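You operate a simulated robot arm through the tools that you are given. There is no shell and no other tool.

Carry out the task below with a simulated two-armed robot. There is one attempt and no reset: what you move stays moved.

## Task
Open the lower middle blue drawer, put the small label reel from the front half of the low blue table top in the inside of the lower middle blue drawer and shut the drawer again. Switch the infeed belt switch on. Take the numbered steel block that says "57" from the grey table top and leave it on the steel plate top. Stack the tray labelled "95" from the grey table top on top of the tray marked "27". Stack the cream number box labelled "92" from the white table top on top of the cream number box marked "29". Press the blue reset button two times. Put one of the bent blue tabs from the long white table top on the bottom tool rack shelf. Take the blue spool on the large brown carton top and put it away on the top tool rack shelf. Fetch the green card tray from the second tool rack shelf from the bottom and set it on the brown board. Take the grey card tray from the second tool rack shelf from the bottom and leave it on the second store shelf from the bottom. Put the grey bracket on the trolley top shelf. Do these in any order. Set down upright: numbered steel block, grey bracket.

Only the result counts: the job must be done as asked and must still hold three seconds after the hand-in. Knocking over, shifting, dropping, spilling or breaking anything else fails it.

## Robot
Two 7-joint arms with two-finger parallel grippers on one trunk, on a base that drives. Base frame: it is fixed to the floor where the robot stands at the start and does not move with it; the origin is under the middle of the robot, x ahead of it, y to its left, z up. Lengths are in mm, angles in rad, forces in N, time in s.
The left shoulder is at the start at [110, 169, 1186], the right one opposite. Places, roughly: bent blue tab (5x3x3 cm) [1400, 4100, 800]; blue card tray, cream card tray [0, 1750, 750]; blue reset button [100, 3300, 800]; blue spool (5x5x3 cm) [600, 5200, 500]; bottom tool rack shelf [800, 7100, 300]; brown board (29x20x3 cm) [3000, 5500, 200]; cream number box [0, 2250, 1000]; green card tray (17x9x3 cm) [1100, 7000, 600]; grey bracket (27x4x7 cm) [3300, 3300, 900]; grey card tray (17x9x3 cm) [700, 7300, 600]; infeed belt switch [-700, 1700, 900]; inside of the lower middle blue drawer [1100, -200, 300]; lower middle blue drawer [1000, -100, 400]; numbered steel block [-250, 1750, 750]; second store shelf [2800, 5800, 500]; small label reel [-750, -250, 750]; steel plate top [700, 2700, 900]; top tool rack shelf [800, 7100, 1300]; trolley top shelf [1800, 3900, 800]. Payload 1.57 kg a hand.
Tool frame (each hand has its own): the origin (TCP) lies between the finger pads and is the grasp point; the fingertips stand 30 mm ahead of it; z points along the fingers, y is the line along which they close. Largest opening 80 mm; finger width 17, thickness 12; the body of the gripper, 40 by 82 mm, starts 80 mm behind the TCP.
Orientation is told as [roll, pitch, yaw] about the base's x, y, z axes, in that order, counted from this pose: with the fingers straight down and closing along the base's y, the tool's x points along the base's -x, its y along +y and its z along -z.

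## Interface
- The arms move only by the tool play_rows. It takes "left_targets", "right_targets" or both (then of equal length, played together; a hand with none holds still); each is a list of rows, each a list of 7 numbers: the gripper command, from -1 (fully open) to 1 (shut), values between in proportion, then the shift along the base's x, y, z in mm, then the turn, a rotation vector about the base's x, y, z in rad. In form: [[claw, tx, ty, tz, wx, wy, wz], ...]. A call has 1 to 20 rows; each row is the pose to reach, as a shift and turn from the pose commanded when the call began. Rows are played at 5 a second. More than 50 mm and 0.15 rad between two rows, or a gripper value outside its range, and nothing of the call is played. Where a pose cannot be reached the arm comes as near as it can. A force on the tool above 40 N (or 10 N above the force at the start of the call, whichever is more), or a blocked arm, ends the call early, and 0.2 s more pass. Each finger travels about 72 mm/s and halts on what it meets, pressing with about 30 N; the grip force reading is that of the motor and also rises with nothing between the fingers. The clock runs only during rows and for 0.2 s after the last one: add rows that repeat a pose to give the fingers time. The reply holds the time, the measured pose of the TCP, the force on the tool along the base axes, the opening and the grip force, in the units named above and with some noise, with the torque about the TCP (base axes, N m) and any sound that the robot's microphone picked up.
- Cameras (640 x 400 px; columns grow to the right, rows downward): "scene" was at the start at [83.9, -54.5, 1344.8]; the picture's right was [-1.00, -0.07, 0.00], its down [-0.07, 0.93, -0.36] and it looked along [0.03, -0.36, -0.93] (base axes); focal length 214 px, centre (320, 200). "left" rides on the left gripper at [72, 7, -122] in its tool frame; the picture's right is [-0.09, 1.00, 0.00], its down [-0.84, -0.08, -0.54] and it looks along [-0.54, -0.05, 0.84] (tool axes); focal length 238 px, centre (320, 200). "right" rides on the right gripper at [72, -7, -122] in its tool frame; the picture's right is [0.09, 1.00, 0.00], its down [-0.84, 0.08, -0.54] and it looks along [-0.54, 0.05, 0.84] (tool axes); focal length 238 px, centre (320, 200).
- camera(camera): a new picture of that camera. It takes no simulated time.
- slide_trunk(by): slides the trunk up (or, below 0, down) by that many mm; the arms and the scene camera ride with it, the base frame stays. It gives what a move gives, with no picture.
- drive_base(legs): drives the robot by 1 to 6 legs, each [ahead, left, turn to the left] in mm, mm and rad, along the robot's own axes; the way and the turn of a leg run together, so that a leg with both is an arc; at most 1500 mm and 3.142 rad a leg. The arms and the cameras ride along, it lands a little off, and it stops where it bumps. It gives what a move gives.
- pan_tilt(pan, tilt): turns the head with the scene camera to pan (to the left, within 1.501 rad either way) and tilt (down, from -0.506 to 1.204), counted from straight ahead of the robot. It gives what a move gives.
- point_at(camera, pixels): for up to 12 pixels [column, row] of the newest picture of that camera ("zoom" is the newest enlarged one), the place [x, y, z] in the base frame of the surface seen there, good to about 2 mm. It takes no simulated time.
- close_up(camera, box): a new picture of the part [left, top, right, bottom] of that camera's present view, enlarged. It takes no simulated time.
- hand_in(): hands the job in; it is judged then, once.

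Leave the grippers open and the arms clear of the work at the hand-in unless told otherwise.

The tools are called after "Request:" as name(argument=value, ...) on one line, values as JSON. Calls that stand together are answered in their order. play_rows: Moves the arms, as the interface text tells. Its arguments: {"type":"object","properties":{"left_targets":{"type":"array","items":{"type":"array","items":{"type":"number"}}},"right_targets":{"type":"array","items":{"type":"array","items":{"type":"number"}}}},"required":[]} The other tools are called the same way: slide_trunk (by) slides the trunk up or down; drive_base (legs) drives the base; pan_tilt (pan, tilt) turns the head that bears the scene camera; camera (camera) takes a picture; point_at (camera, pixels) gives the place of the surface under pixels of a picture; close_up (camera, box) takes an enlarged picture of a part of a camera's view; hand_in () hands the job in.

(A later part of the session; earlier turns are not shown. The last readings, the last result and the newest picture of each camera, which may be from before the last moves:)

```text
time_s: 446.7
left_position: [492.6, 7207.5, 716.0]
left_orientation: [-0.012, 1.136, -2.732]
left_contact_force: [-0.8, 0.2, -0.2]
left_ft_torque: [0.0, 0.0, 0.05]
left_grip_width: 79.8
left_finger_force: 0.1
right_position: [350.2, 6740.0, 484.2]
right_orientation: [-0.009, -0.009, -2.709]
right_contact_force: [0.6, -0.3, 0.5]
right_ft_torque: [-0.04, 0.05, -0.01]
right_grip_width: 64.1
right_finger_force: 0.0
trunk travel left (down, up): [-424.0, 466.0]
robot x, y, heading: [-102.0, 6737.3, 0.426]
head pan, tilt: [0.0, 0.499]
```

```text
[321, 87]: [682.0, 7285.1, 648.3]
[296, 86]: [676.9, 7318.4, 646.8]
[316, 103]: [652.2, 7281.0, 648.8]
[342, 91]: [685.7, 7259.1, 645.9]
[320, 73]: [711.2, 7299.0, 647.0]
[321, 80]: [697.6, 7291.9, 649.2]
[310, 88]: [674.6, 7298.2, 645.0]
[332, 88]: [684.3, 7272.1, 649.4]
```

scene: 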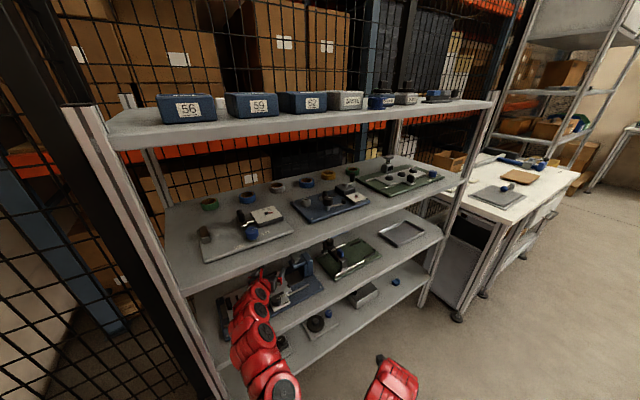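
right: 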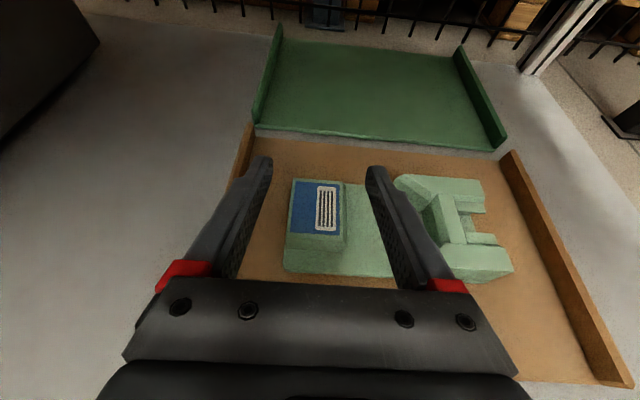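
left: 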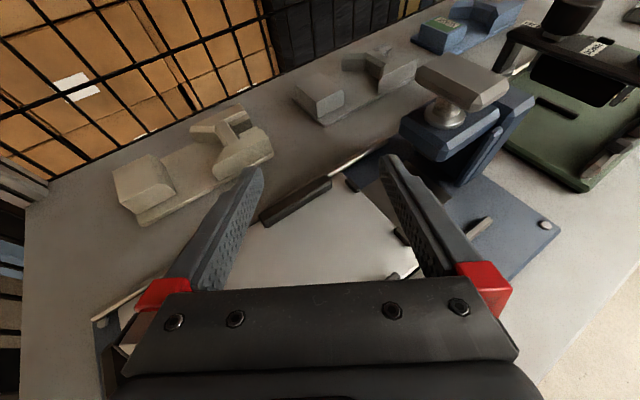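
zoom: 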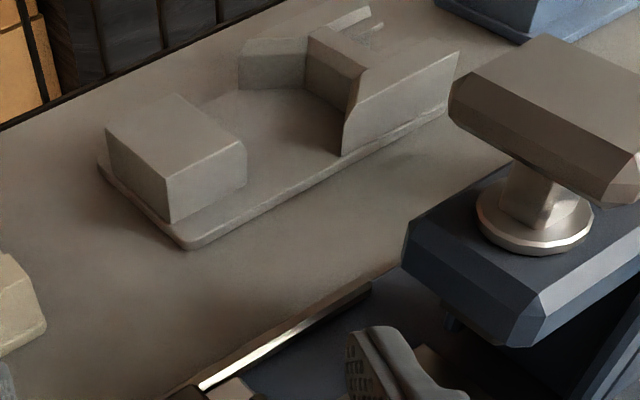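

Request:
drive_base(legs=[[120, -2, 0]])

Request:
camera(camera="left")

Request:
camera(camera="scene")

```text
time_s: 448.0
left_position: [603.4, 7252.7, 715.8]
left_orientation: [-0.01, 1.132, -2.734]
left_contact_force: [0.3, 0.3, -0.2]
left_ft_torque: [-0.02, -0.03, -0.02]
left_grip_width: 80.0
left_finger_force: 0.0
right_position: [460.7, 6787.0, 483.5]
right_orientation: [-0.009, -0.012, -2.708]
right_contact_force: [-0.9, -0.9, -0.1]
right_ft_torque: [0.01, 0.0, -0.04]
right_grip_width: 64.3
right_finger_force: 0.0
trunk travel left (down, up): [-424.0, 466.0]
robot x, y, heading: [8.5, 6784.1, 0.42]
head pan, tilt: [0.0, 0.499]
```

```text
taken
```

left: 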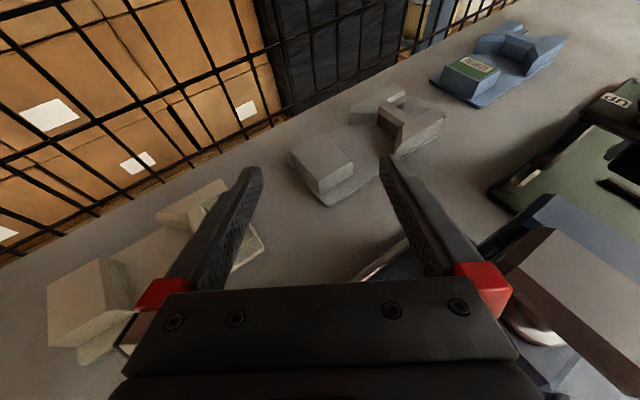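

```text
taken
```

scene: 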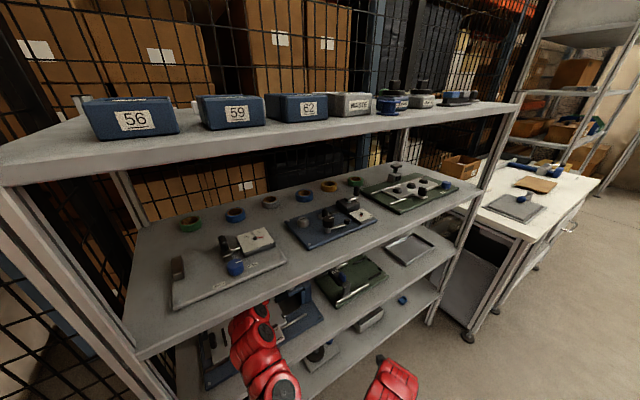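

Request:
drive_base(legs=[[80, 2, 0]])

Request:
camera(camera="left")

```text
time_s: 449.0
left_position: [673.1, 7289.7, 714.9]
left_orientation: [-0.011, 1.132, -2.729]
left_contact_force: [-0.1, 0.1, -0.5]
left_ft_torque: [-0.02, 0.0, -0.03]
left_grip_width: 80.0
left_finger_force: 0.1
right_position: [531.5, 6822.3, 483.7]
right_orientation: [-0.01, -0.01, -2.707]
right_contact_force: [0.6, 0.1, -0.5]
right_ft_torque: [0.01, 0.0, -0.01]
right_grip_width: 63.8
right_finger_force: 0.0
trunk travel left (down, up): [-424.0, 466.0]
robot x, y, heading: [78.5, 6820.2, 0.428]
head pan, tilt: [0.0, 0.499]
```

```text
taken
```

left: 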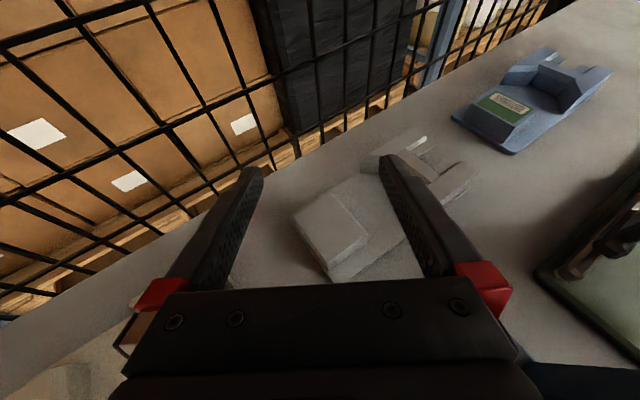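

Request:
play_rows(left_targets=[[-1, 3, -2.5, -18, 0, 0, 0], [-1, 3, -2.5, -36, 0, 0, 0], [-1, 3, -2.5, -48, 0, 0, 0], [-1, 3, -2.5, -48, 0, 0, 0]])

Request:
camera(camera="left")

```text
time_s: 450.0
left_position: [675.4, 7286.3, 666.7]
left_orientation: [-0.01, 1.133, -2.731]
left_contact_force: [0.2, -0.4, -0.5]
left_ft_torque: [0.01, -0.03, 0.0]
left_grip_width: 79.9
left_finger_force: 0.2
right_position: [531.2, 6822.4, 483.9]
right_orientation: [-0.009, -0.009, -2.707]
right_contact_force: [0.2, -0.7, -0.3]
right_ft_torque: [0.03, -0.02, 0.01]
right_grip_width: 63.9
right_finger_force: 0.0
trunk travel left (down, up): [-424.0, 466.0]
robot x, y, heading: [77.3, 6821.1, 0.424]
head pan, tilt: [0.0, 0.499]
```

```text
taken
```

left: 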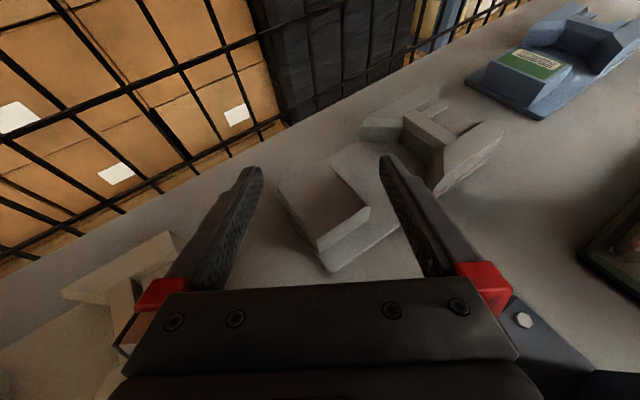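

Request:
play_rows(left_targets=[[-1, 0, 0, -9, 0, 0, 0], [-1, 0, 0, -17, 0, 0, 0], [-1, 0, 0, -17, 0, 0, 0]])

Request:
camera(camera="left")

```text
time_s: 450.8
left_position: [675.8, 7286.0, 650.1]
left_orientation: [-0.013, 1.135, -2.731]
left_contact_force: [0.1, 0.4, 0.0]
left_ft_torque: [0.0, -0.02, -0.02]
left_grip_width: 80.0
left_finger_force: 0.1
right_position: [530.8, 6823.4, 484.8]
right_orientation: [-0.008, -0.008, -2.706]
right_contact_force: [-0.5, -0.7, 0.6]
right_ft_torque: [-0.06, 0.02, 0.02]
right_grip_width: 64.0
right_finger_force: 0.0
trunk travel left (down, up): [-424.0, 466.0]
robot x, y, heading: [80.1, 6820.9, 0.432]
head pan, tilt: [0.0, 0.499]
```

```text
taken
```

left: 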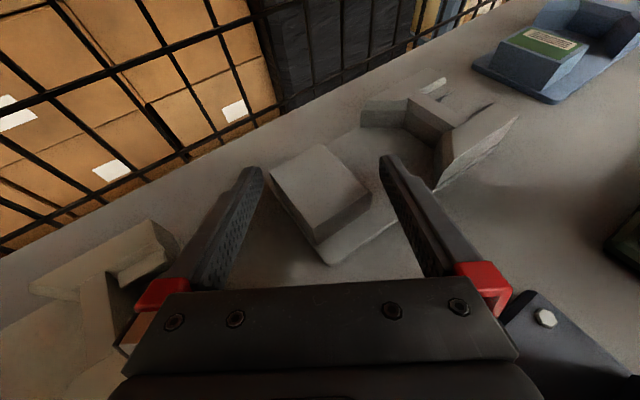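

Now close gradually; the tray should swivel to align with the fingers.

Request:
play_rows(left_targets=[[-0.8, 0, 0, 0, 0, 0, 0], [-0.6, 0, 0, 0, 0, 0, 0], [-0.4, 0, 0, 0, 0, 0, 0], [-0.3, 0, 0, 0, 0, 0, 0], [-0.2, 0, 0, 0, 0, 0, 0], [-0.2, 0, 0, 0, 0, 0, 0]])

Request:
camera(camera="left")

```text
time_s: 452.2
left_position: [675.2, 7285.4, 650.1]
left_orientation: [-0.01, 1.134, -2.73]
left_contact_force: [0.4, 0.7, 0.2]
left_ft_torque: [0.01, -0.03, 0.06]
left_grip_width: 63.9
left_finger_force: 29.7
right_position: [530.9, 6822.7, 485.0]
right_orientation: [-0.009, -0.009, -2.708]
right_contact_force: [-0.3, 0.4, 0.8]
right_ft_torque: [0.02, -0.01, -0.01]
right_grip_width: 64.0
right_finger_force: 0.0
trunk travel left (down, up): [-424.0, 466.0]
robot x, y, heading: [78.0, 6822.2, 0.425]
head pan, tilt: [0.0, 0.499]
```

```text
taken
```

left: 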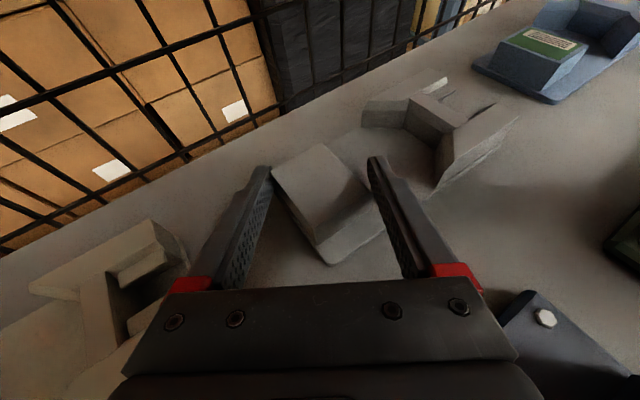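

The block jams diagonally at 64 mm with full grip force. I tighten and lift 12 mm to see whether the grip holds the tray level.

Request:
play_rows(left_targets=[[1, 0, 0, 0, 0, 0, 0], [1, 0, 0, 0, 0, 0, 0], [1, 0, 0, 6, 0, 0, 0], [1, 0, 0, 12, 0, 0, 0], [1, 0, 0, 12, 0, 0, 0]])

Request:
camera(camera="left")

```text
time_s: 453.4
left_position: [676.1, 7286.6, 663.6]
left_orientation: [-0.011, 1.133, -2.73]
left_contact_force: [-0.3, 0.8, -0.9]
left_ft_torque: [0.01, 0.01, 0.0]
left_grip_width: 63.7
left_finger_force: 30.3
right_position: [531.0, 6821.8, 484.6]
right_orientation: [-0.009, -0.011, -2.705]
right_contact_force: [-0.2, -0.1, -0.1]
right_ft_torque: [0.01, 0.04, 0.03]
right_grip_width: 64.0
right_finger_force: 0.0
trunk travel left (down, up): [-424.0, 466.0]
robot x, y, heading: [78.0, 6817.3, 0.425]
head pan, tilt: [0.0, 0.499]
```

```text
taken
```

left: 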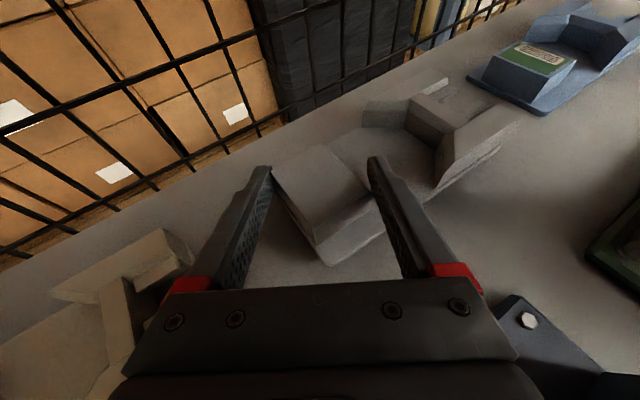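

Request:
point_at(camera="left", pixels=[[330, 255], [322, 165], [345, 225], [440, 120], [490, 125], [470, 165], [400, 115], [300, 195]])

```text
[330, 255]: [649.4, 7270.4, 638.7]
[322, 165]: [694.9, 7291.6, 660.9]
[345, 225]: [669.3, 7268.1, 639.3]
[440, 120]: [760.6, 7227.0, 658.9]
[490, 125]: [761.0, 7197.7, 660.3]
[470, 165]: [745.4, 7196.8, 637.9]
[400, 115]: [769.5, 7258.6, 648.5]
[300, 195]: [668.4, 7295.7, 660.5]
```

The tray is held level. To bring it out over the clamp (z 750) and under the next shelf (918), I flatten the hand by 0.2 rad and raise to z≈793.

Request:
play_rows(left_targets=[[1, 0, 0, 15, 0, 0, 0], [1, 0, 0, 30, 0.02, -0.046, 0], [1, 0, 0, 45, 0.04, -0.0915, 0], [1, 0, 0, 55, 0.06, -0.137, 0], [1, 0, 0, 60, 0.08, -0.183, 0], [1, 0, 0, 60, 0.08, -0.183, 0]])

Request:
camera(camera="left")

```text
time_s: 454.8
left_position: [676.1, 7286.8, 723.5]
left_orientation: [-0.009, 1.335, -2.731]
left_contact_force: [0.5, -0.1, -1.1]
left_ft_torque: [0.02, 0.05, 0.0]
left_grip_width: 63.7
left_finger_force: 29.8
right_position: [531.4, 6822.7, 484.5]
right_orientation: [-0.01, -0.008, -2.706]
right_contact_force: [0.6, 0.3, 0.4]
right_ft_torque: [0.01, -0.01, 0.0]
right_grip_width: 63.9
right_finger_force: 0.0
trunk travel left (down, up): [-424.0, 466.0]
robot x, y, heading: [80.9, 6820.1, 0.426]
head pan, tilt: [0.0, 0.499]
```

```text
taken
```

left: 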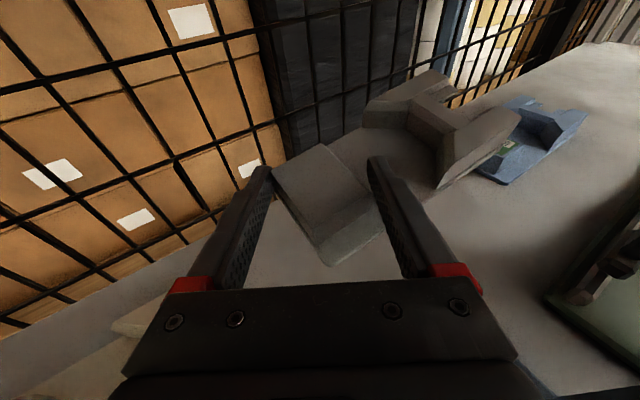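

Request:
slide_trunk(by=40)

Request:
slide_trunk(by=30)

Request:
camera(camera="scene")

Request:
point_at(camera="left", pixels=[[330, 258]])

```text
time_s: 455.6
left_position: [675.9, 7286.3, 762.4]
left_orientation: [-0.01, 1.333, -2.733]
left_contact_force: [-0.8, 0.5, -0.9]
left_ft_torque: [0.0, 0.03, 0.02]
left_grip_width: 63.4
left_finger_force: 30.0
right_position: [531.6, 6822.7, 523.8]
right_orientation: [-0.009, -0.009, -2.708]
right_contact_force: [0.0, 0.2, -0.2]
right_ft_torque: [0.05, 0.02, -0.03]
right_grip_width: 64.0
right_finger_force: 0.1
trunk travel left (down, up): [-464.0, 426.0]
robot x, y, heading: [75.4, 6818.9, 0.42]
head pan, tilt: [0.0, 0.499]
```

```text
time_s: 456.4
left_position: [676.2, 7285.6, 788.9]
left_orientation: [-0.014, 1.33, -2.733]
left_contact_force: [-16.5, -8.8, -34.7]
left_ft_torque: [2.66, -5.53, 0.21]
left_grip_width: 63.4
left_finger_force: 30.0
right_position: [531.5, 6823.8, 552.7]
right_orientation: [-0.006, -0.01, -2.708]
right_contact_force: [0.1, 0.3, 0.8]
right_ft_torque: [0.02, 0.01, 0.02]
right_grip_width: 64.0
right_finger_force: 0.1
trunk travel left (down, up): [-494.0, 396.0]
robot x, y, heading: [77.2, 6819.3, 0.424]
head pan, tilt: [0.0, 0.499]
```

```text
taken
```

scene: 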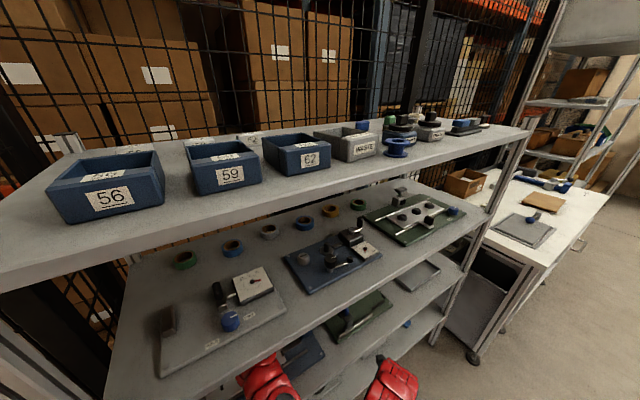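

```text
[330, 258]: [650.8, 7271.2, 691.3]
```

The hand's camera touched the shelf above at z≈789. I lower 10 mm.

Request:
slide_trunk(by=-10)

Request:
camera(camera="left")

```text
time_s: 457.0
left_position: [675.5, 7286.9, 783.7]
left_orientation: [-0.009, 1.334, -2.728]
left_contact_force: [0.1, 0.2, -0.2]
left_ft_torque: [0.04, 0.06, -0.03]
left_grip_width: 63.1
left_finger_force: 29.5
right_position: [532.0, 6822.6, 543.9]
right_orientation: [-0.008, -0.008, -2.708]
right_contact_force: [0.5, -0.2, -0.3]
right_ft_torque: [-0.04, -0.01, -0.02]
right_grip_width: 63.9
right_finger_force: 0.0
trunk travel left (down, up): [-484.0, 406.0]
robot x, y, heading: [78.9, 6820.7, 0.426]
head pan, tilt: [0.0, 0.499]
```

```text
taken
```

left: 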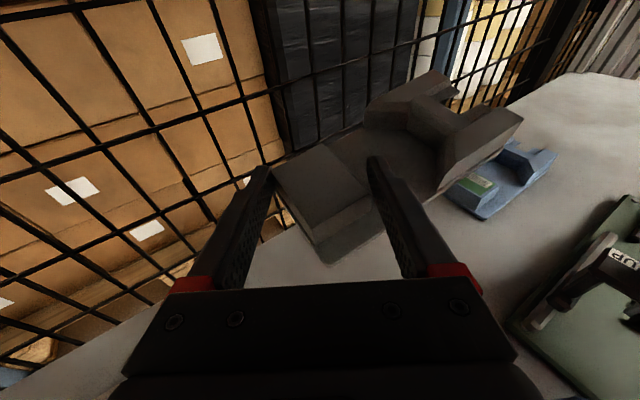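

I flatten the hand further (to ≈4°), which lowers the camera, then raise 15 mm.

Request:
play_rows(left_targets=[[1, 0, 0, 0, 0.033, -0.0755, 0], [1, 0, 0, 0, 0.066, -0.151, 0], [1, 0, 0, 0, 0.066, -0.151, 0]])

Request:
slide_trunk(by=14)

Request:
camera(camera="left")

```text
time_s: 457.8
left_position: [675.2, 7285.7, 783.1]
left_orientation: [-0.01, 1.499, -2.73]
left_contact_force: [-0.8, 0.5, -0.1]
left_ft_torque: [0.04, 0.01, 0.03]
left_grip_width: 43.1
left_finger_force: 29.9
right_position: [530.2, 6823.2, 545.3]
right_orientation: [-0.009, -0.009, -2.706]
right_contact_force: [0.3, -0.4, 0.5]
right_ft_torque: [-0.01, 0.0, 0.0]
right_grip_width: 63.9
right_finger_force: 0.1
trunk travel left (down, up): [-484.0, 406.0]
robot x, y, heading: [80.0, 6822.8, 0.424]
head pan, tilt: [0.0, 0.499]
```

```text
time_s: 458.4
left_position: [674.0, 7285.2, 797.4]
left_orientation: [-0.013, 1.499, -2.731]
left_contact_force: [-0.8, 0.2, -0.8]
left_ft_torque: [0.06, -0.01, -0.01]
left_grip_width: 43.4
left_finger_force: 29.9
right_position: [531.8, 6822.5, 558.1]
right_orientation: [-0.008, -0.009, -2.707]
right_contact_force: [0.2, -0.4, -0.2]
right_ft_torque: [-0.04, -0.05, 0.02]
right_grip_width: 63.8
right_finger_force: 0.0
trunk travel left (down, up): [-498.0, 392.0]
robot x, y, heading: [77.9, 6817.7, 0.425]
head pan, tilt: [0.0, 0.499]
```

```text
taken
```

left: 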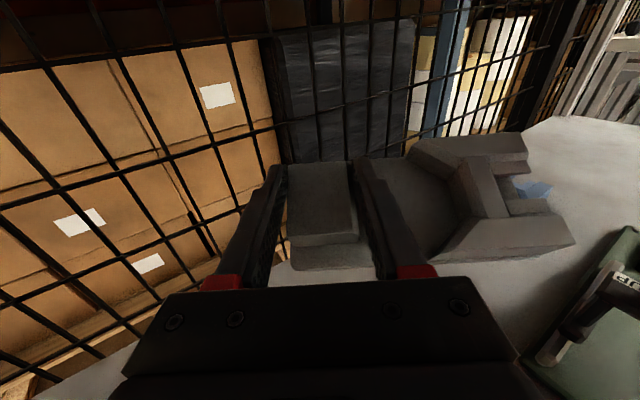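

The tray swivelled into line with the fingers by itself (43 mm grip). I raise 6 mm more and start withdrawing slowly.

Request:
slide_trunk(by=6)

Request:
drive_base(legs=[[-80, 0, 0]])

Request:
camera(camera="left")

```text
time_s: 458.9
left_position: [674.2, 7286.6, 802.4]
left_orientation: [-0.013, 1.499, -2.732]
left_contact_force: [-0.3, 0.3, -0.3]
left_ft_torque: [0.06, 0.01, -0.01]
left_grip_width: 43.4
left_finger_force: 30.6
right_position: [531.3, 6822.7, 564.7]
right_orientation: [-0.009, -0.007, -2.707]
right_contact_force: [-0.1, 0.3, 0.4]
right_ft_torque: [0.04, -0.01, 0.01]
right_grip_width: 63.9
right_finger_force: 0.1
trunk travel left (down, up): [-504.0, 386.0]
robot x, y, heading: [75.6, 6815.7, 0.427]
head pan, tilt: [0.0, 0.499]
```

```text
time_s: 460.0
left_position: [601.5, 7253.0, 803.9]
left_orientation: [-0.009, 1.499, -2.73]
left_contact_force: [-0.7, 0.5, 0.0]
left_ft_torque: [0.02, 0.05, 0.05]
left_grip_width: 43.2
left_finger_force: 30.1
right_position: [458.2, 6790.3, 564.3]
right_orientation: [-0.01, -0.007, -2.706]
right_contact_force: [-0.2, -0.1, -0.7]
right_ft_torque: [-0.02, 0.0, -0.01]
right_grip_width: 63.9
right_finger_force: 0.2
trunk travel left (down, up): [-504.0, 386.0]
robot x, y, heading: [5.1, 6785.3, 0.428]
head pan, tilt: [0.0, 0.499]
```

```text
taken
```

left: 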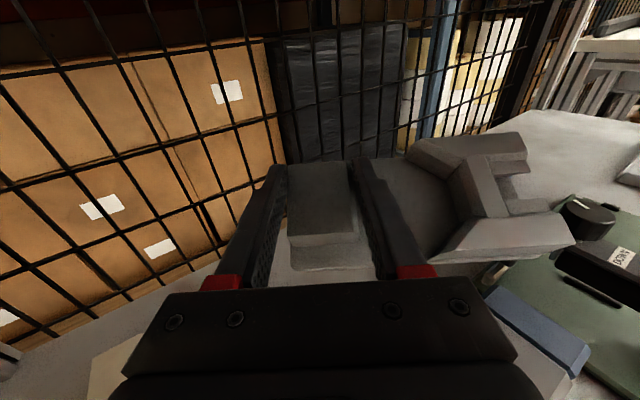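

Request:
point_at(camera="left", pixels=[[300, 262], [330, 264], [352, 262], [480, 256], [540, 245], [560, 235], [320, 190], [505, 262]])

```text
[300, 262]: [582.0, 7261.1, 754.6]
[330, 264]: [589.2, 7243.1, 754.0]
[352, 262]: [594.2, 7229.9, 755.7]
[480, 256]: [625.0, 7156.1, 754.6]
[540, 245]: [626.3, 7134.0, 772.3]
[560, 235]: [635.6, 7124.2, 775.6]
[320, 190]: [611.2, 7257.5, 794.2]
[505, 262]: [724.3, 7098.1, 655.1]
```

The tray's near edge is at ≈749–755, too close to the clamp knob (750). I roll the hand by 0.15 rad so that the tray's right side rises, then check again.

Request:
play_rows(left_targets=[[1, 0, 0, 0, -0.068, -0.03, 0.005], [1, 0, 0, 0, -0.137, -0.06, 0.0105], [1, 0, 0, 0, -0.137, -0.06, 0.0105]])

Request:
camera(camera="left")

Request:
point_at(camera="left", pixels=[[300, 262], [330, 264], [352, 262], [480, 256], [540, 245], [560, 235], [470, 258], [440, 258]])

```text
time_s: 460.8
left_position: [602.9, 7253.7, 803.1]
left_orientation: [1.113, 1.403, -1.602]
left_contact_force: [0.6, -0.2, 0.4]
left_ft_torque: [0.03, 0.03, -0.01]
left_grip_width: 43.2
left_finger_force: 29.9
right_position: [459.3, 6789.6, 564.7]
right_orientation: [-0.01, -0.009, -2.708]
right_contact_force: [-0.1, -0.5, 0.1]
right_ft_torque: [-0.02, 0.02, 0.01]
right_grip_width: 63.6
right_finger_force: 0.0
trunk travel left (down, up): [-504.0, 386.0]
robot x, y, heading: [5.0, 6786.5, 0.427]
head pan, tilt: [0.0, 0.499]
```

```text
taken
```

left: 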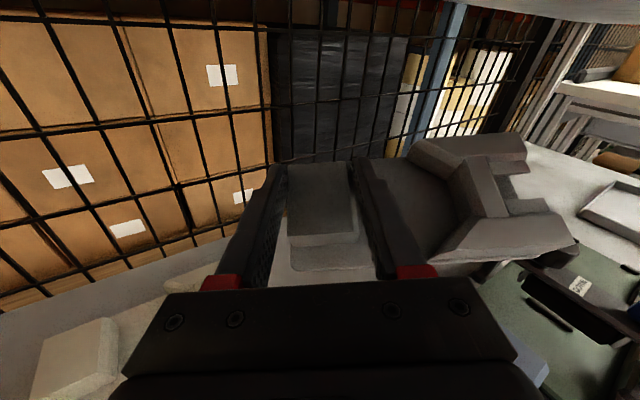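

```text
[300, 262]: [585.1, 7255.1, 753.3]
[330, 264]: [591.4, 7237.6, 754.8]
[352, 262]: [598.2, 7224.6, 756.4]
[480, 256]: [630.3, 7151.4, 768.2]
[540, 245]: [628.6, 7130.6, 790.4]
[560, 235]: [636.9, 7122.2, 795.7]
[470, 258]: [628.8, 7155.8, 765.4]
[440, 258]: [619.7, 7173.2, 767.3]
```

The right side is now ≈757–765. I continue backing out.

Request:
drive_base(legs=[[-60, 0, 0]])

Request:
camera(camera="left")

```text
time_s: 461.8
left_position: [547.9, 7228.0, 805.3]
left_orientation: [1.12, 1.406, -1.597]
left_contact_force: [0.1, 0.3, -0.3]
left_ft_torque: [0.01, 0.05, -0.02]
left_grip_width: 43.2
left_finger_force: 30.1
right_position: [403.5, 6763.9, 565.3]
right_orientation: [-0.01, -0.006, -2.709]
right_contact_force: [-0.6, 0.8, 0.5]
right_ft_torque: [-0.01, -0.03, -0.02]
right_grip_width: 64.0
right_finger_force: 0.1
trunk travel left (down, up): [-504.0, 386.0]
robot x, y, heading: [-48.8, 6762.5, 0.424]
head pan, tilt: [0.0, 0.499]
```

```text
taken
```

left: 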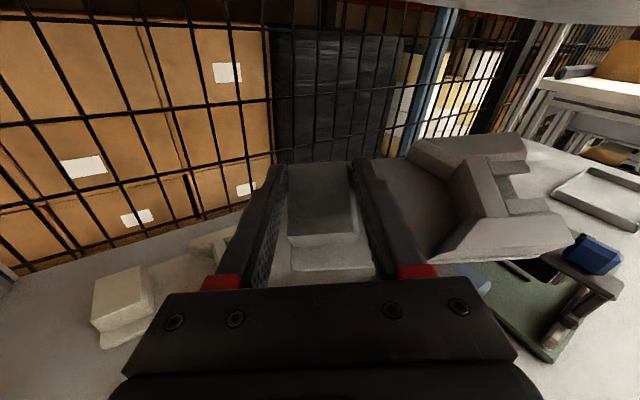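

Request:
drive_base(legs=[[-100, 0, 0]])

Request:
camera(camera="scene")

Request:
camera(camera="left")

```text
time_s: 462.9
left_position: [458.0, 7186.1, 804.9]
left_orientation: [1.119, 1.405, -1.598]
left_contact_force: [-0.9, -0.2, -0.4]
left_ft_torque: [0.01, 0.04, -0.03]
left_grip_width: 43.2
left_finger_force: 30.4
right_position: [314.7, 6723.3, 564.1]
right_orientation: [-0.009, -0.008, -2.71]
right_contact_force: [-0.3, 0.1, 0.1]
right_ft_torque: [0.0, 0.03, 0.01]
right_grip_width: 64.0
right_finger_force: 0.0
trunk travel left (down, up): [-504.0, 386.0]
robot x, y, heading: [-137.4, 6720.4, 0.42]
head pan, tilt: [0.0, 0.499]
```

```text
taken
```

scene: 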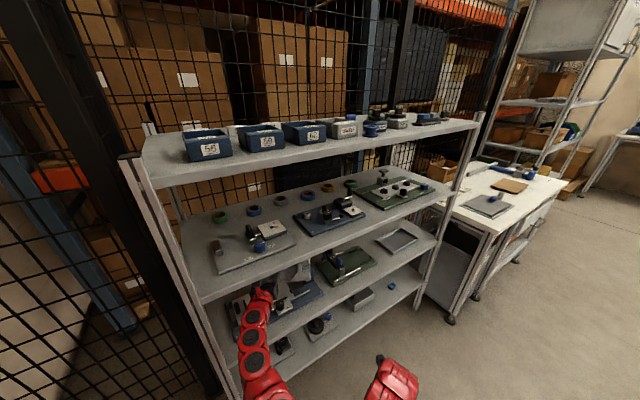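

```text
taken
```

left: 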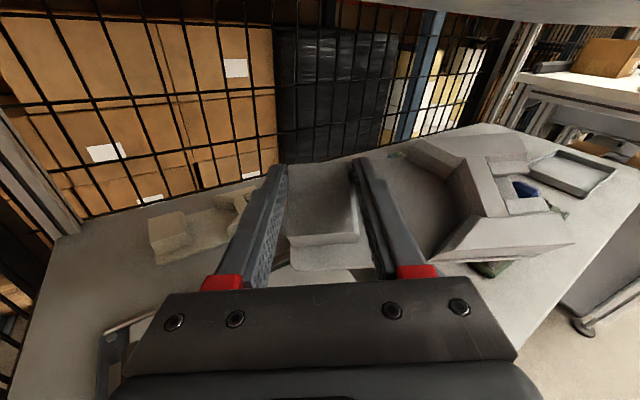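

Request:
drive_base(legs=[[-330, 0, 0]])

Request:
camera(camera="scene")

Request:
close_up(camera="scene", box=[220, 160, 420, 300])

```text
time_s: 465.0
left_position: [170.6, 7055.4, 804.0]
left_orientation: [1.117, 1.404, -1.602]
left_contact_force: [0.7, 0.5, -0.1]
left_ft_torque: [-0.01, 0.05, 0.0]
left_grip_width: 43.2
left_finger_force: 29.9
right_position: [24.9, 6591.9, 563.8]
right_orientation: [-0.009, -0.007, -2.711]
right_contact_force: [0.2, -0.5, -0.4]
right_ft_torque: [0.03, -0.03, 0.0]
right_grip_width: 64.0
right_finger_force: 0.0
trunk travel left (down, up): [-504.0, 386.0]
robot x, y, heading: [-424.6, 6590.4, 0.419]
head pan, tilt: [0.0, 0.499]
```

```text
taken
```

scene: 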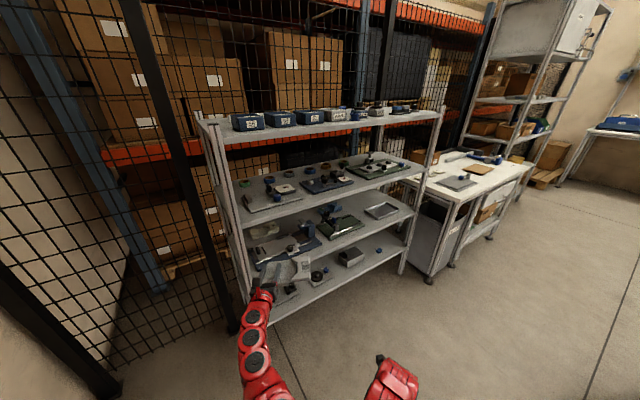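

```text
2.86 times, centred on (320, 230) of scene
```

zoom: 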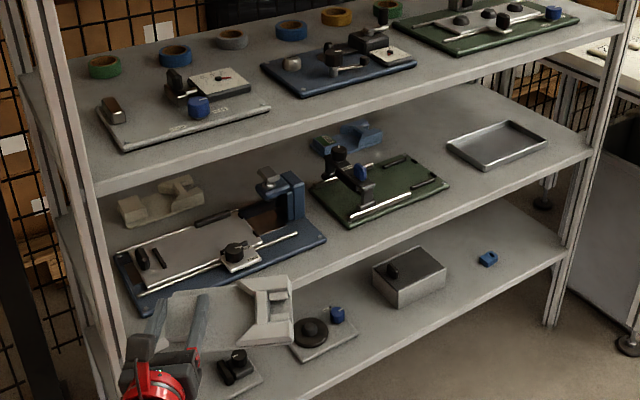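

The grey tray is out and nothing was disturbed. I undo the roll and the flattening so that the tray is level again.

Request:
play_rows(left_targets=[[1, 0, 0, 0, 0.068, 0.03, -0.005], [1, 0, 0, 0, 0.137, 0.06, -0.0105], [1, 0, 0, 0, 0.137, 0.06, -0.0105]])

Request:
play_rows(left_targets=[[1, 0, 0, -10, -0.049, 0.1115, 0], [1, 0, 0, -20, -0.097, 0.223, 0], [1, 0, 0, -30, -0.146, 0.3345, 0], [1, 0, 0, -30, -0.146, 0.3345, 0]])

Request:
camera(camera="left")

Request:
point_at(camera="left", pixels=[[300, 262], [330, 264], [320, 190], [480, 256], [560, 235], [455, 160], [520, 170], [320, 240]])

```text
time_s: 465.8
left_position: [170.4, 7056.0, 804.3]
left_orientation: [-0.019, 1.497, -2.742]
left_contact_force: [0.5, 0.4, 0.2]
left_ft_torque: [0.03, 0.0, -0.01]
left_grip_width: 43.3
left_finger_force: 30.2
right_position: [25.6, 6591.8, 563.3]
right_orientation: [-0.009, -0.009, -2.712]
right_contact_force: [0.6, -0.2, 0.2]
right_ft_torque: [0.02, 0.06, -0.03]
right_grip_width: 63.9
right_finger_force: 0.1
trunk travel left (down, up): [-504.0, 386.0]
robot x, y, heading: [-424.8, 6587.9, 0.417]
head pan, tilt: [0.0, 0.499]
```

```text
time_s: 466.8
left_position: [170.6, 7055.2, 773.3]
left_orientation: [-0.007, 1.133, -2.731]
left_contact_force: [0.2, 0.3, -0.6]
left_ft_torque: [0.03, 0.08, 0.01]
left_grip_width: 43.6
left_finger_force: 29.6
right_position: [25.3, 6591.8, 564.5]
right_orientation: [-0.01, -0.01, -2.712]
right_contact_force: [0.1, 0.2, 0.0]
right_ft_torque: [-0.03, 0.02, 0.02]
right_grip_width: 64.0
right_finger_force: 0.1
trunk travel left (down, up): [-504.0, 386.0]
robot x, y, heading: [-426.7, 6589.3, 0.425]
head pan, tilt: [0.0, 0.499]
```

```text
taken
```

left: 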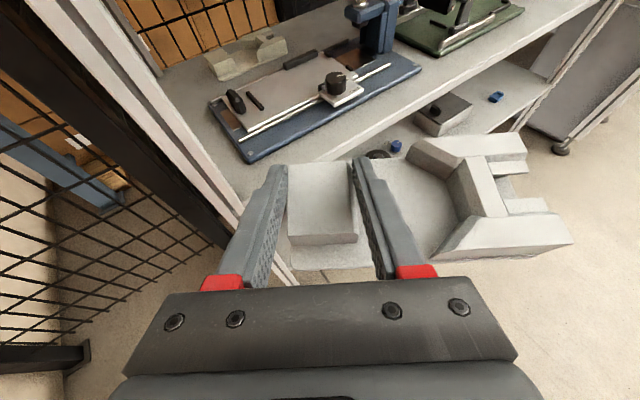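

```text
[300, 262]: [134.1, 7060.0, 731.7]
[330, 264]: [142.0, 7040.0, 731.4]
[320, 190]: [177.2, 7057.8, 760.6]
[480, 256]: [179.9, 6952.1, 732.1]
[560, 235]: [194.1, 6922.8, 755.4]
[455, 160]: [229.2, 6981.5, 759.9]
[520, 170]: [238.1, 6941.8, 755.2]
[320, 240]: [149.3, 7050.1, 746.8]
```

Now back to the store shelf: back up a bit, turn right and drive along the aisle, checking midway.

Request:
drive_base(legs=[[-110, 0, 0], [0, 0, -1.005], [1400, 0, 0]])

```text
time_s: 477.1
left_position: [1373.5, 5580.1, 773.0]
left_orientation: [-0.007, 1.133, 2.582]
left_contact_force: [-0.9, -0.3, -0.8]
left_ft_torque: [0.03, -0.01, 0.01]
left_grip_width: 43.4
left_finger_force: 30.0
right_position: [908.7, 5437.0, 565.2]
right_orientation: [-0.011, -0.009, 2.602]
right_contact_force: [1.2, -0.2, 0.6]
right_ft_torque: [0.01, 0.0, 0.0]
right_grip_width: 63.7
right_finger_force: 0.1
trunk travel left (down, up): [-504.0, 386.0]
robot x, y, heading: [654.8, 5810.6, -0.549]
head pan, tilt: [0.0, 0.499]
```

Request:
drive_base(legs=[[1400, 0, 0], [520, -120, 0], [0, 0, 1.54]])

Request:
pan_tilt(pan=0.0, tilt=0.5)

Request:
camera(camera="scene")

```text
time_s: 490.6
left_position: [2466.4, 5442.9, 773.8]
left_orientation: [-0.006, 1.134, -2.113]
left_contact_force: [-0.5, -0.3, -0.1]
left_ft_torque: [-0.01, 0.06, 0.0]
left_grip_width: 43.3
left_finger_force: 30.3
right_position: [2617.4, 4982.2, 565.2]
right_orientation: [-0.006, -0.008, -2.094]
right_contact_force: [0.0, -0.1, 1.3]
right_ft_torque: [0.0, -0.02, 0.0]
right_grip_width: 64.0
right_finger_force: 0.0
trunk travel left (down, up): [-504.0, 386.0]
robot x, y, heading: [2246.9, 4720.3, 1.039]
head pan, tilt: [0.0, 0.499]
```

```text
time_s: 491.2
left_position: [2465.5, 5442.5, 772.7]
left_orientation: [-0.008, 1.134, -2.113]
left_contact_force: [-0.5, 0.5, -1.1]
left_ft_torque: [0.03, 0.04, -0.05]
left_grip_width: 43.4
left_finger_force: 30.4
right_position: [2615.4, 4981.4, 563.7]
right_orientation: [-0.009, -0.009, -2.094]
right_contact_force: [-0.8, -0.2, -0.2]
right_ft_torque: [0.04, -0.01, -0.01]
right_grip_width: 64.0
right_finger_force: 0.0
trunk travel left (down, up): [-504.0, 386.0]
robot x, y, heading: [2246.9, 4720.0, 1.035]
head pan, tilt: [0.0, 0.499]
```

```text
taken
```

scene: 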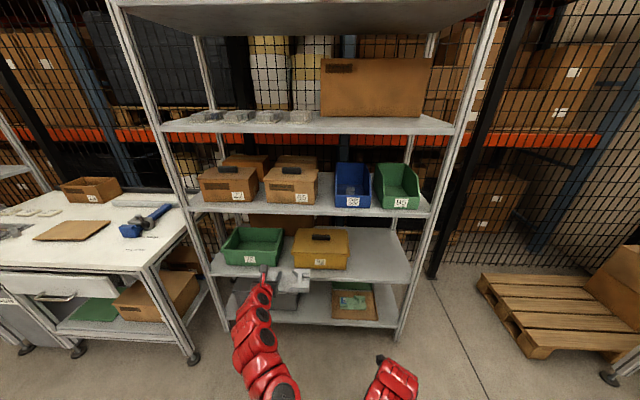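

Request:
close_up(camera="scene", box=[270, 210, 430, 310])

Request:
point_at(camera="zoom", pixels=[[310, 238], [310, 100], [330, 270], [400, 200], [400, 265], [520, 255], [460, 130], [545, 270], [350, 235], [300, 240]])

Request:
point_at(camera="scene", pixels=[[480, 290], [540, 355], [475, 280], [430, 275], [398, 335], [375, 200]])

```text
4.00 times, centred on (350, 260) of scene
```

zoom: 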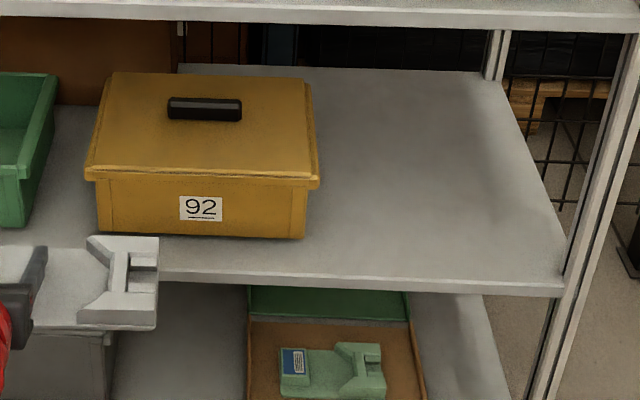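

```text
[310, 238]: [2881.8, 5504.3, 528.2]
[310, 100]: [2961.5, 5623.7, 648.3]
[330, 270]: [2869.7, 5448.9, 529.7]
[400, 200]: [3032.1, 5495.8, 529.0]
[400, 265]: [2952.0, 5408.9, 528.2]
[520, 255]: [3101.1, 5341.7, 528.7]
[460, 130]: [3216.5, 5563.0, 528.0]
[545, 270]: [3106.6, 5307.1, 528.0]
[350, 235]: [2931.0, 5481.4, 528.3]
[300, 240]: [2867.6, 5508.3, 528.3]
```

```text
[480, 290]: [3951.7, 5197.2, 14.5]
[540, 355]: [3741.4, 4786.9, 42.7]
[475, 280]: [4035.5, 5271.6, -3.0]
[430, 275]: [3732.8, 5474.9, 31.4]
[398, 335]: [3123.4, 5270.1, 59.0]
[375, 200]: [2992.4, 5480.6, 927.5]
```

The free strip right of the yellow box is v 310–590 at z 528. I align, shift right 383 mm and lower the trunk.

Request:
drive_base(legs=[[0, 0, -0.047], [0, -383, 0]])

Request:
slide_trunk(by=-140)

Request:
camera(camera="left")

```text
time_s: 494.1
left_position: [2827.0, 5218.0, 773.0]
left_orientation: [-0.009, 1.134, -2.166]
left_contact_force: [0.1, 0.0, -0.6]
left_ft_torque: [0.04, 0.03, 0.02]
left_grip_width: 43.3
left_finger_force: 29.7
right_position: [2953.8, 4749.5, 564.6]
right_orientation: [-0.01, -0.007, -2.143]
right_contact_force: [-0.1, -0.3, -0.3]
right_ft_torque: [-0.01, 0.02, 0.01]
right_grip_width: 64.1
right_finger_force: 0.0
trunk travel left (down, up): [-504.0, 386.0]
robot x, y, heading: [2572.9, 4503.0, 0.992]
head pan, tilt: [0.0, 0.499]
```

```text
time_s: 495.8
left_position: [2827.1, 5217.9, 633.9]
left_orientation: [-0.007, 1.133, -2.165]
left_contact_force: [-0.2, 0.4, -0.5]
left_ft_torque: [0.02, 0.05, -0.01]
left_grip_width: 43.6
left_finger_force: 29.6
right_position: [2954.4, 4749.1, 424.7]
right_orientation: [-0.008, -0.009, -2.146]
right_contact_force: [-0.2, -0.5, 0.1]
right_ft_torque: [0.01, -0.02, -0.02]
right_grip_width: 64.2
right_finger_force: 0.0
trunk travel left (down, up): [-364.0, 526.0]
robot x, y, heading: [2574.9, 4502.1, 0.984]
head pan, tilt: [0.0, 0.499]
```

```text
taken
```

left: 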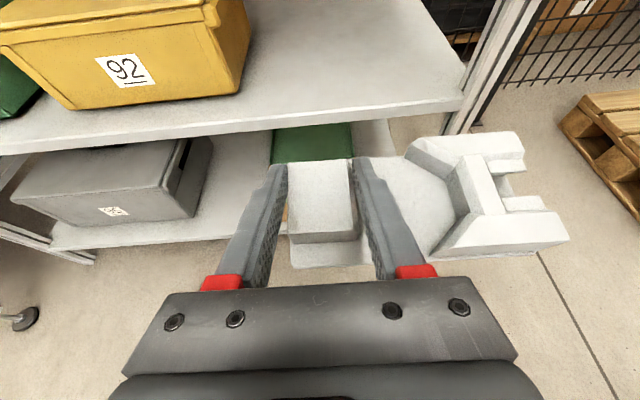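

Request:
drive_base(legs=[[325, 8, 0]])

Request:
camera(camera="left")

Request:
camera(camera="scene")

```text
time_s: 497.9
left_position: [3003.0, 5494.7, 634.1]
left_orientation: [-0.005, 1.132, -2.166]
left_contact_force: [0.3, 0.0, -0.7]
left_ft_torque: [0.03, 0.03, 0.04]
left_grip_width: 43.3
left_finger_force: 29.9
right_position: [3127.8, 5028.0, 423.6]
right_orientation: [-0.009, -0.008, -2.146]
right_contact_force: [-0.1, 0.0, -0.7]
right_ft_torque: [-0.01, -0.02, 0.0]
right_grip_width: 64.0
right_finger_force: 0.1
trunk travel left (down, up): [-364.0, 526.0]
robot x, y, heading: [2742.8, 4782.0, 0.982]
head pan, tilt: [0.0, 0.499]
```

```text
taken
```

left: 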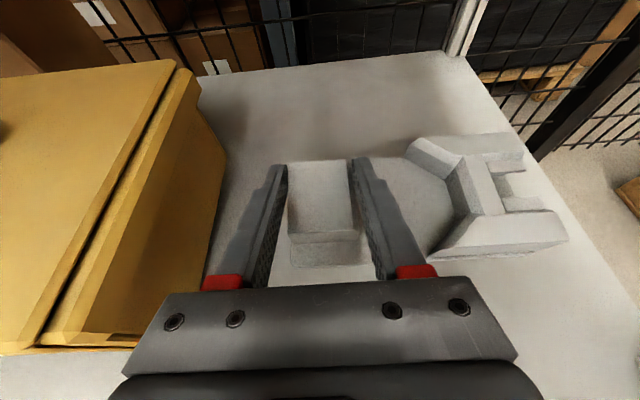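

```text
taken
```

scene: 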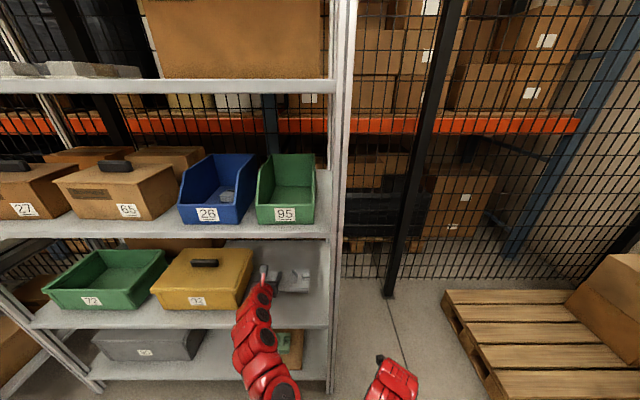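

Over the free spot. Lower by trunk 50, then gently by arm.

Request:
slide_trunk(by=-52)

Request:
play_rows(left_targets=[[1, 0, 0, -3, 0, 0, 0], [1, 0, 0, -6, 0, 0, 0], [1, 0, 0, -8, 0, 0, 0], [1, 0, 0, -10, 0, 0, 0], [1, 0, 0, -10, 0, 0, 0]])

Request:
camera(camera="left")

```text
time_s: 498.9
left_position: [3002.7, 5494.0, 581.4]
left_orientation: [-0.009, 1.133, -2.168]
left_contact_force: [0.0, -0.1, -1.4]
left_ft_torque: [0.02, 0.04, 0.02]
left_grip_width: 43.3
left_finger_force: 30.2
right_position: [3127.3, 5026.1, 371.9]
right_orientation: [-0.009, -0.007, -2.146]
right_contact_force: [0.3, -0.8, 1.1]
right_ft_torque: [0.02, 0.01, -0.02]
right_grip_width: 63.8
right_finger_force: 0.0
trunk travel left (down, up): [-312.0, 578.0]
robot x, y, heading: [2744.9, 4783.0, 0.987]
head pan, tilt: [0.0, 0.499]
```

```text
time_s: 500.1
left_position: [3002.3, 5494.6, 572.8]
left_orientation: [-0.008, 1.137, -2.168]
left_contact_force: [-0.1, 6.0, 13.7]
left_ft_torque: [-0.24, 0.07, 0.04]
left_grip_width: 43.3
left_finger_force: 29.9
right_position: [3127.6, 5026.3, 373.8]
right_orientation: [-0.008, -0.008, -2.146]
right_contact_force: [0.6, 0.0, -0.2]
right_ft_torque: [0.02, 0.02, -0.02]
right_grip_width: 64.0
right_finger_force: 0.0
trunk travel left (down, up): [-312.0, 578.0]
robot x, y, heading: [2746.4, 4782.0, 0.985]
head pan, tilt: [0.0, 0.499]
```

```text
taken
```

left: 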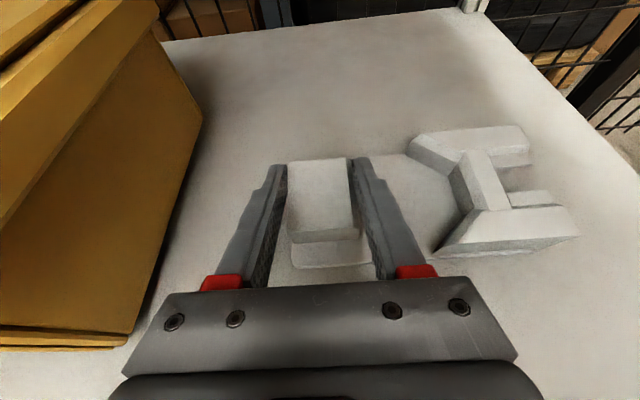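

On the shelf (14 N). Release, rise and back out.

Request:
play_rows(left_targets=[[0.3, 0, 0, 1, 0, 0, 0], [-0.3, 0, 0, 1, 0, 0, 0], [-0.6, 0, 0, 1, 0, 0, 0], [-0.6, 0, 0, 1, 0, 0, 0], [-0.6, 0, 0, 20, 0, 0, 0], [-0.6, 0, 0, 45, 0, 0, 0], [-0.6, 0, 0, 45, 0, 0, 0]])

Request:
drive_base(legs=[[-330, 0, 0]])

Request:
camera(camera="scene")

Request:
close_up(camera="scene", box=[160, 190, 360, 330])

```text
time_s: 501.7
left_position: [3002.4, 5493.7, 616.1]
left_orientation: [-0.009, 1.134, -2.166]
left_contact_force: [-0.9, -1.0, -0.3]
left_ft_torque: [0.02, 0.01, 0.02]
left_grip_width: 63.9
left_finger_force: 0.0
right_position: [3127.3, 5024.8, 371.7]
right_orientation: [-0.009, -0.006, -2.147]
right_contact_force: [0.3, -1.0, 0.4]
right_ft_torque: [0.02, 0.0, 0.01]
right_grip_width: 64.1
right_finger_force: 0.2
trunk travel left (down, up): [-312.0, 578.0]
robot x, y, heading: [2741.4, 4782.9, 0.986]
head pan, tilt: [0.0, 0.499]
```

```text
time_s: 503.9
left_position: [2812.0, 5208.8, 615.6]
left_orientation: [-0.007, 1.132, -2.165]
left_contact_force: [-0.1, -0.1, 0.3]
left_ft_torque: [0.0, -0.02, 0.01]
left_grip_width: 64.2
left_finger_force: 0.0
right_position: [2937.9, 4740.3, 371.4]
right_orientation: [-0.009, -0.006, -2.142]
right_contact_force: [1.1, 0.4, -0.7]
right_ft_torque: [0.0, 0.0, -0.02]
right_grip_width: 64.0
right_finger_force: 0.1
trunk travel left (down, up): [-312.0, 578.0]
robot x, y, heading: [2556.2, 4495.7, 0.991]
head pan, tilt: [0.0, 0.499]
```

```text
taken
```

scene: 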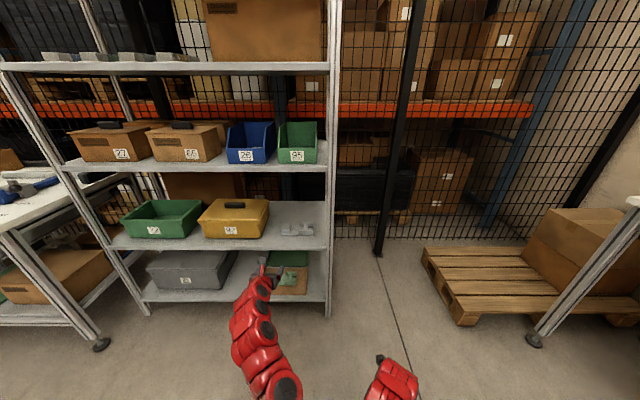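

```text
2.86 times, centred on (260, 260) of scene
```

zoom: 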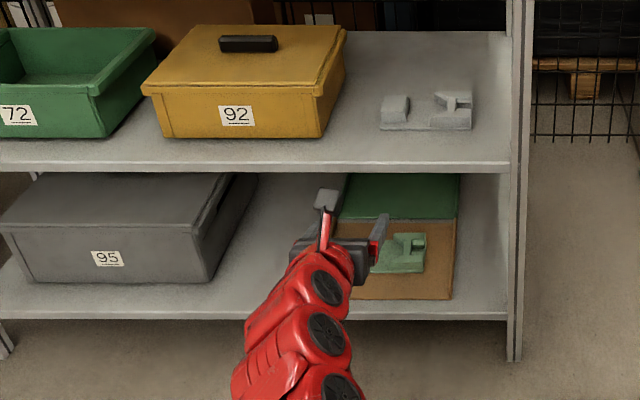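

Both trays are placed. Next the bracket. I return the left hand to pointing down and raise the trunk.

Request:
slide_trunk(by=250)

Request:
play_rows(left_targets=[[-0.6, -10, -16, 0, -0.1186, 0.0777, 0], [-0.6, -20, -32, 0, -0.2372, 0.1554, 0], [-0.6, -30, -48, 0, -0.3557, 0.233, 0], [-0.6, -40, -64, 0, -0.4743, 0.3107, 0], [-0.6, -50, -80, 0, -0.5929, 0.3884, 0], [-0.6, -60, -96, 0, -0.7115, 0.4661, 0], [-0.6, -70, -112, 0, -0.83, 0.5437, 0], [-0.6, -80, -125, 0, -0.9486, 0.6214, 0], [-0.6, -80, -125, 0, -0.9486, 0.6214, 0]])

Request:
drive_base(legs=[[-150, 0, 0], [0, 0, -1.2]])

Request:
pan_tilt(pan=-0.6, tilt=0.4)

Request:
camera(camera="scene")

```text
time_s: 506.5
left_position: [2812.1, 5209.2, 866.0]
left_orientation: [-0.005, 1.133, -2.164]
left_contact_force: [0.0, 0.1, 0.1]
left_ft_torque: [0.01, -0.03, -0.03]
left_grip_width: 64.0
left_finger_force: 0.1
right_position: [2938.8, 4741.1, 622.4]
right_orientation: [-0.01, -0.009, -2.144]
right_contact_force: [-0.4, -0.4, 0.8]
right_ft_torque: [-0.02, -0.02, 0.0]
right_grip_width: 64.2
right_finger_force: 0.0
trunk travel left (down, up): [-562.0, 328.0]
robot x, y, heading: [2556.8, 4498.8, 0.988]
head pan, tilt: [0.0, 0.499]
```

```text
time_s: 508.5
left_position: [2735.8, 5093.5, 805.5]
left_orientation: [-0.007, 0.156, -2.154]
left_contact_force: [0.0, -0.2, -0.1]
left_ft_torque: [-0.01, 0.03, 0.01]
left_grip_width: 64.2
left_finger_force: 0.1
left hand out of reach, approached as far as the arm can: row 6, 7, 8, 9
right_position: [2938.1, 4740.1, 623.0]
right_orientation: [-0.009, -0.005, -2.143]
right_contact_force: [0.3, -0.3, -0.3]
right_ft_torque: [0.0, 0.03, 0.03]
right_grip_width: 63.9
right_finger_force: 0.0
trunk travel left (down, up): [-562.0, 328.0]
robot x, y, heading: [2554.5, 4497.2, 0.993]
head pan, tilt: [0.0, 0.499]
```

```text
time_s: 512.9
left_position: [3091.3, 4417.8, 806.5]
left_orientation: [-0.009, 0.157, 2.927]
left_contact_force: [0.2, -0.2, -0.7]
left_ft_torque: [0.0, 0.0, -0.03]
left_grip_width: 64.0
left_finger_force: 0.1
right_position: [2837.7, 4099.6, 622.1]
right_orientation: [-0.009, -0.005, 2.939]
right_contact_force: [-0.2, -0.2, -0.7]
right_ft_torque: [0.0, 0.01, -0.02]
right_grip_width: 64.0
right_finger_force: 0.0
trunk travel left (down, up): [-562.0, 328.0]
robot x, y, heading: [2473.9, 4363.1, -0.213]
head pan, tilt: [0.0, 0.499]
```

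```text
time_s: 513.9
left_position: [3092.2, 4417.6, 805.1]
left_orientation: [-0.004, 0.155, 2.927]
left_contact_force: [-0.5, 0.4, -0.2]
left_ft_torque: [0.02, -0.01, 0.01]
left_grip_width: 63.9
left_finger_force: 0.1
right_position: [2837.2, 4100.2, 622.8]
right_orientation: [-0.009, -0.009, 2.94]
right_contact_force: [-0.8, 0.4, 0.3]
right_ft_torque: [0.04, -0.06, 0.01]
right_grip_width: 64.1
right_finger_force: 0.1
trunk travel left (down, up): [-562.0, 328.0]
robot x, y, heading: [2474.1, 4366.0, -0.215]
head pan, tilt: [-0.6, 0.4]
```

```text
taken
```

scene: 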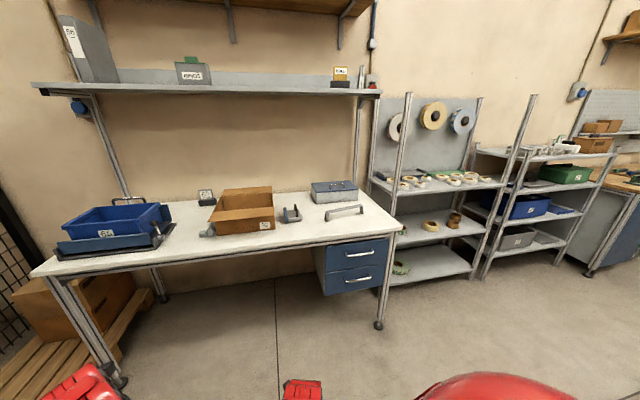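

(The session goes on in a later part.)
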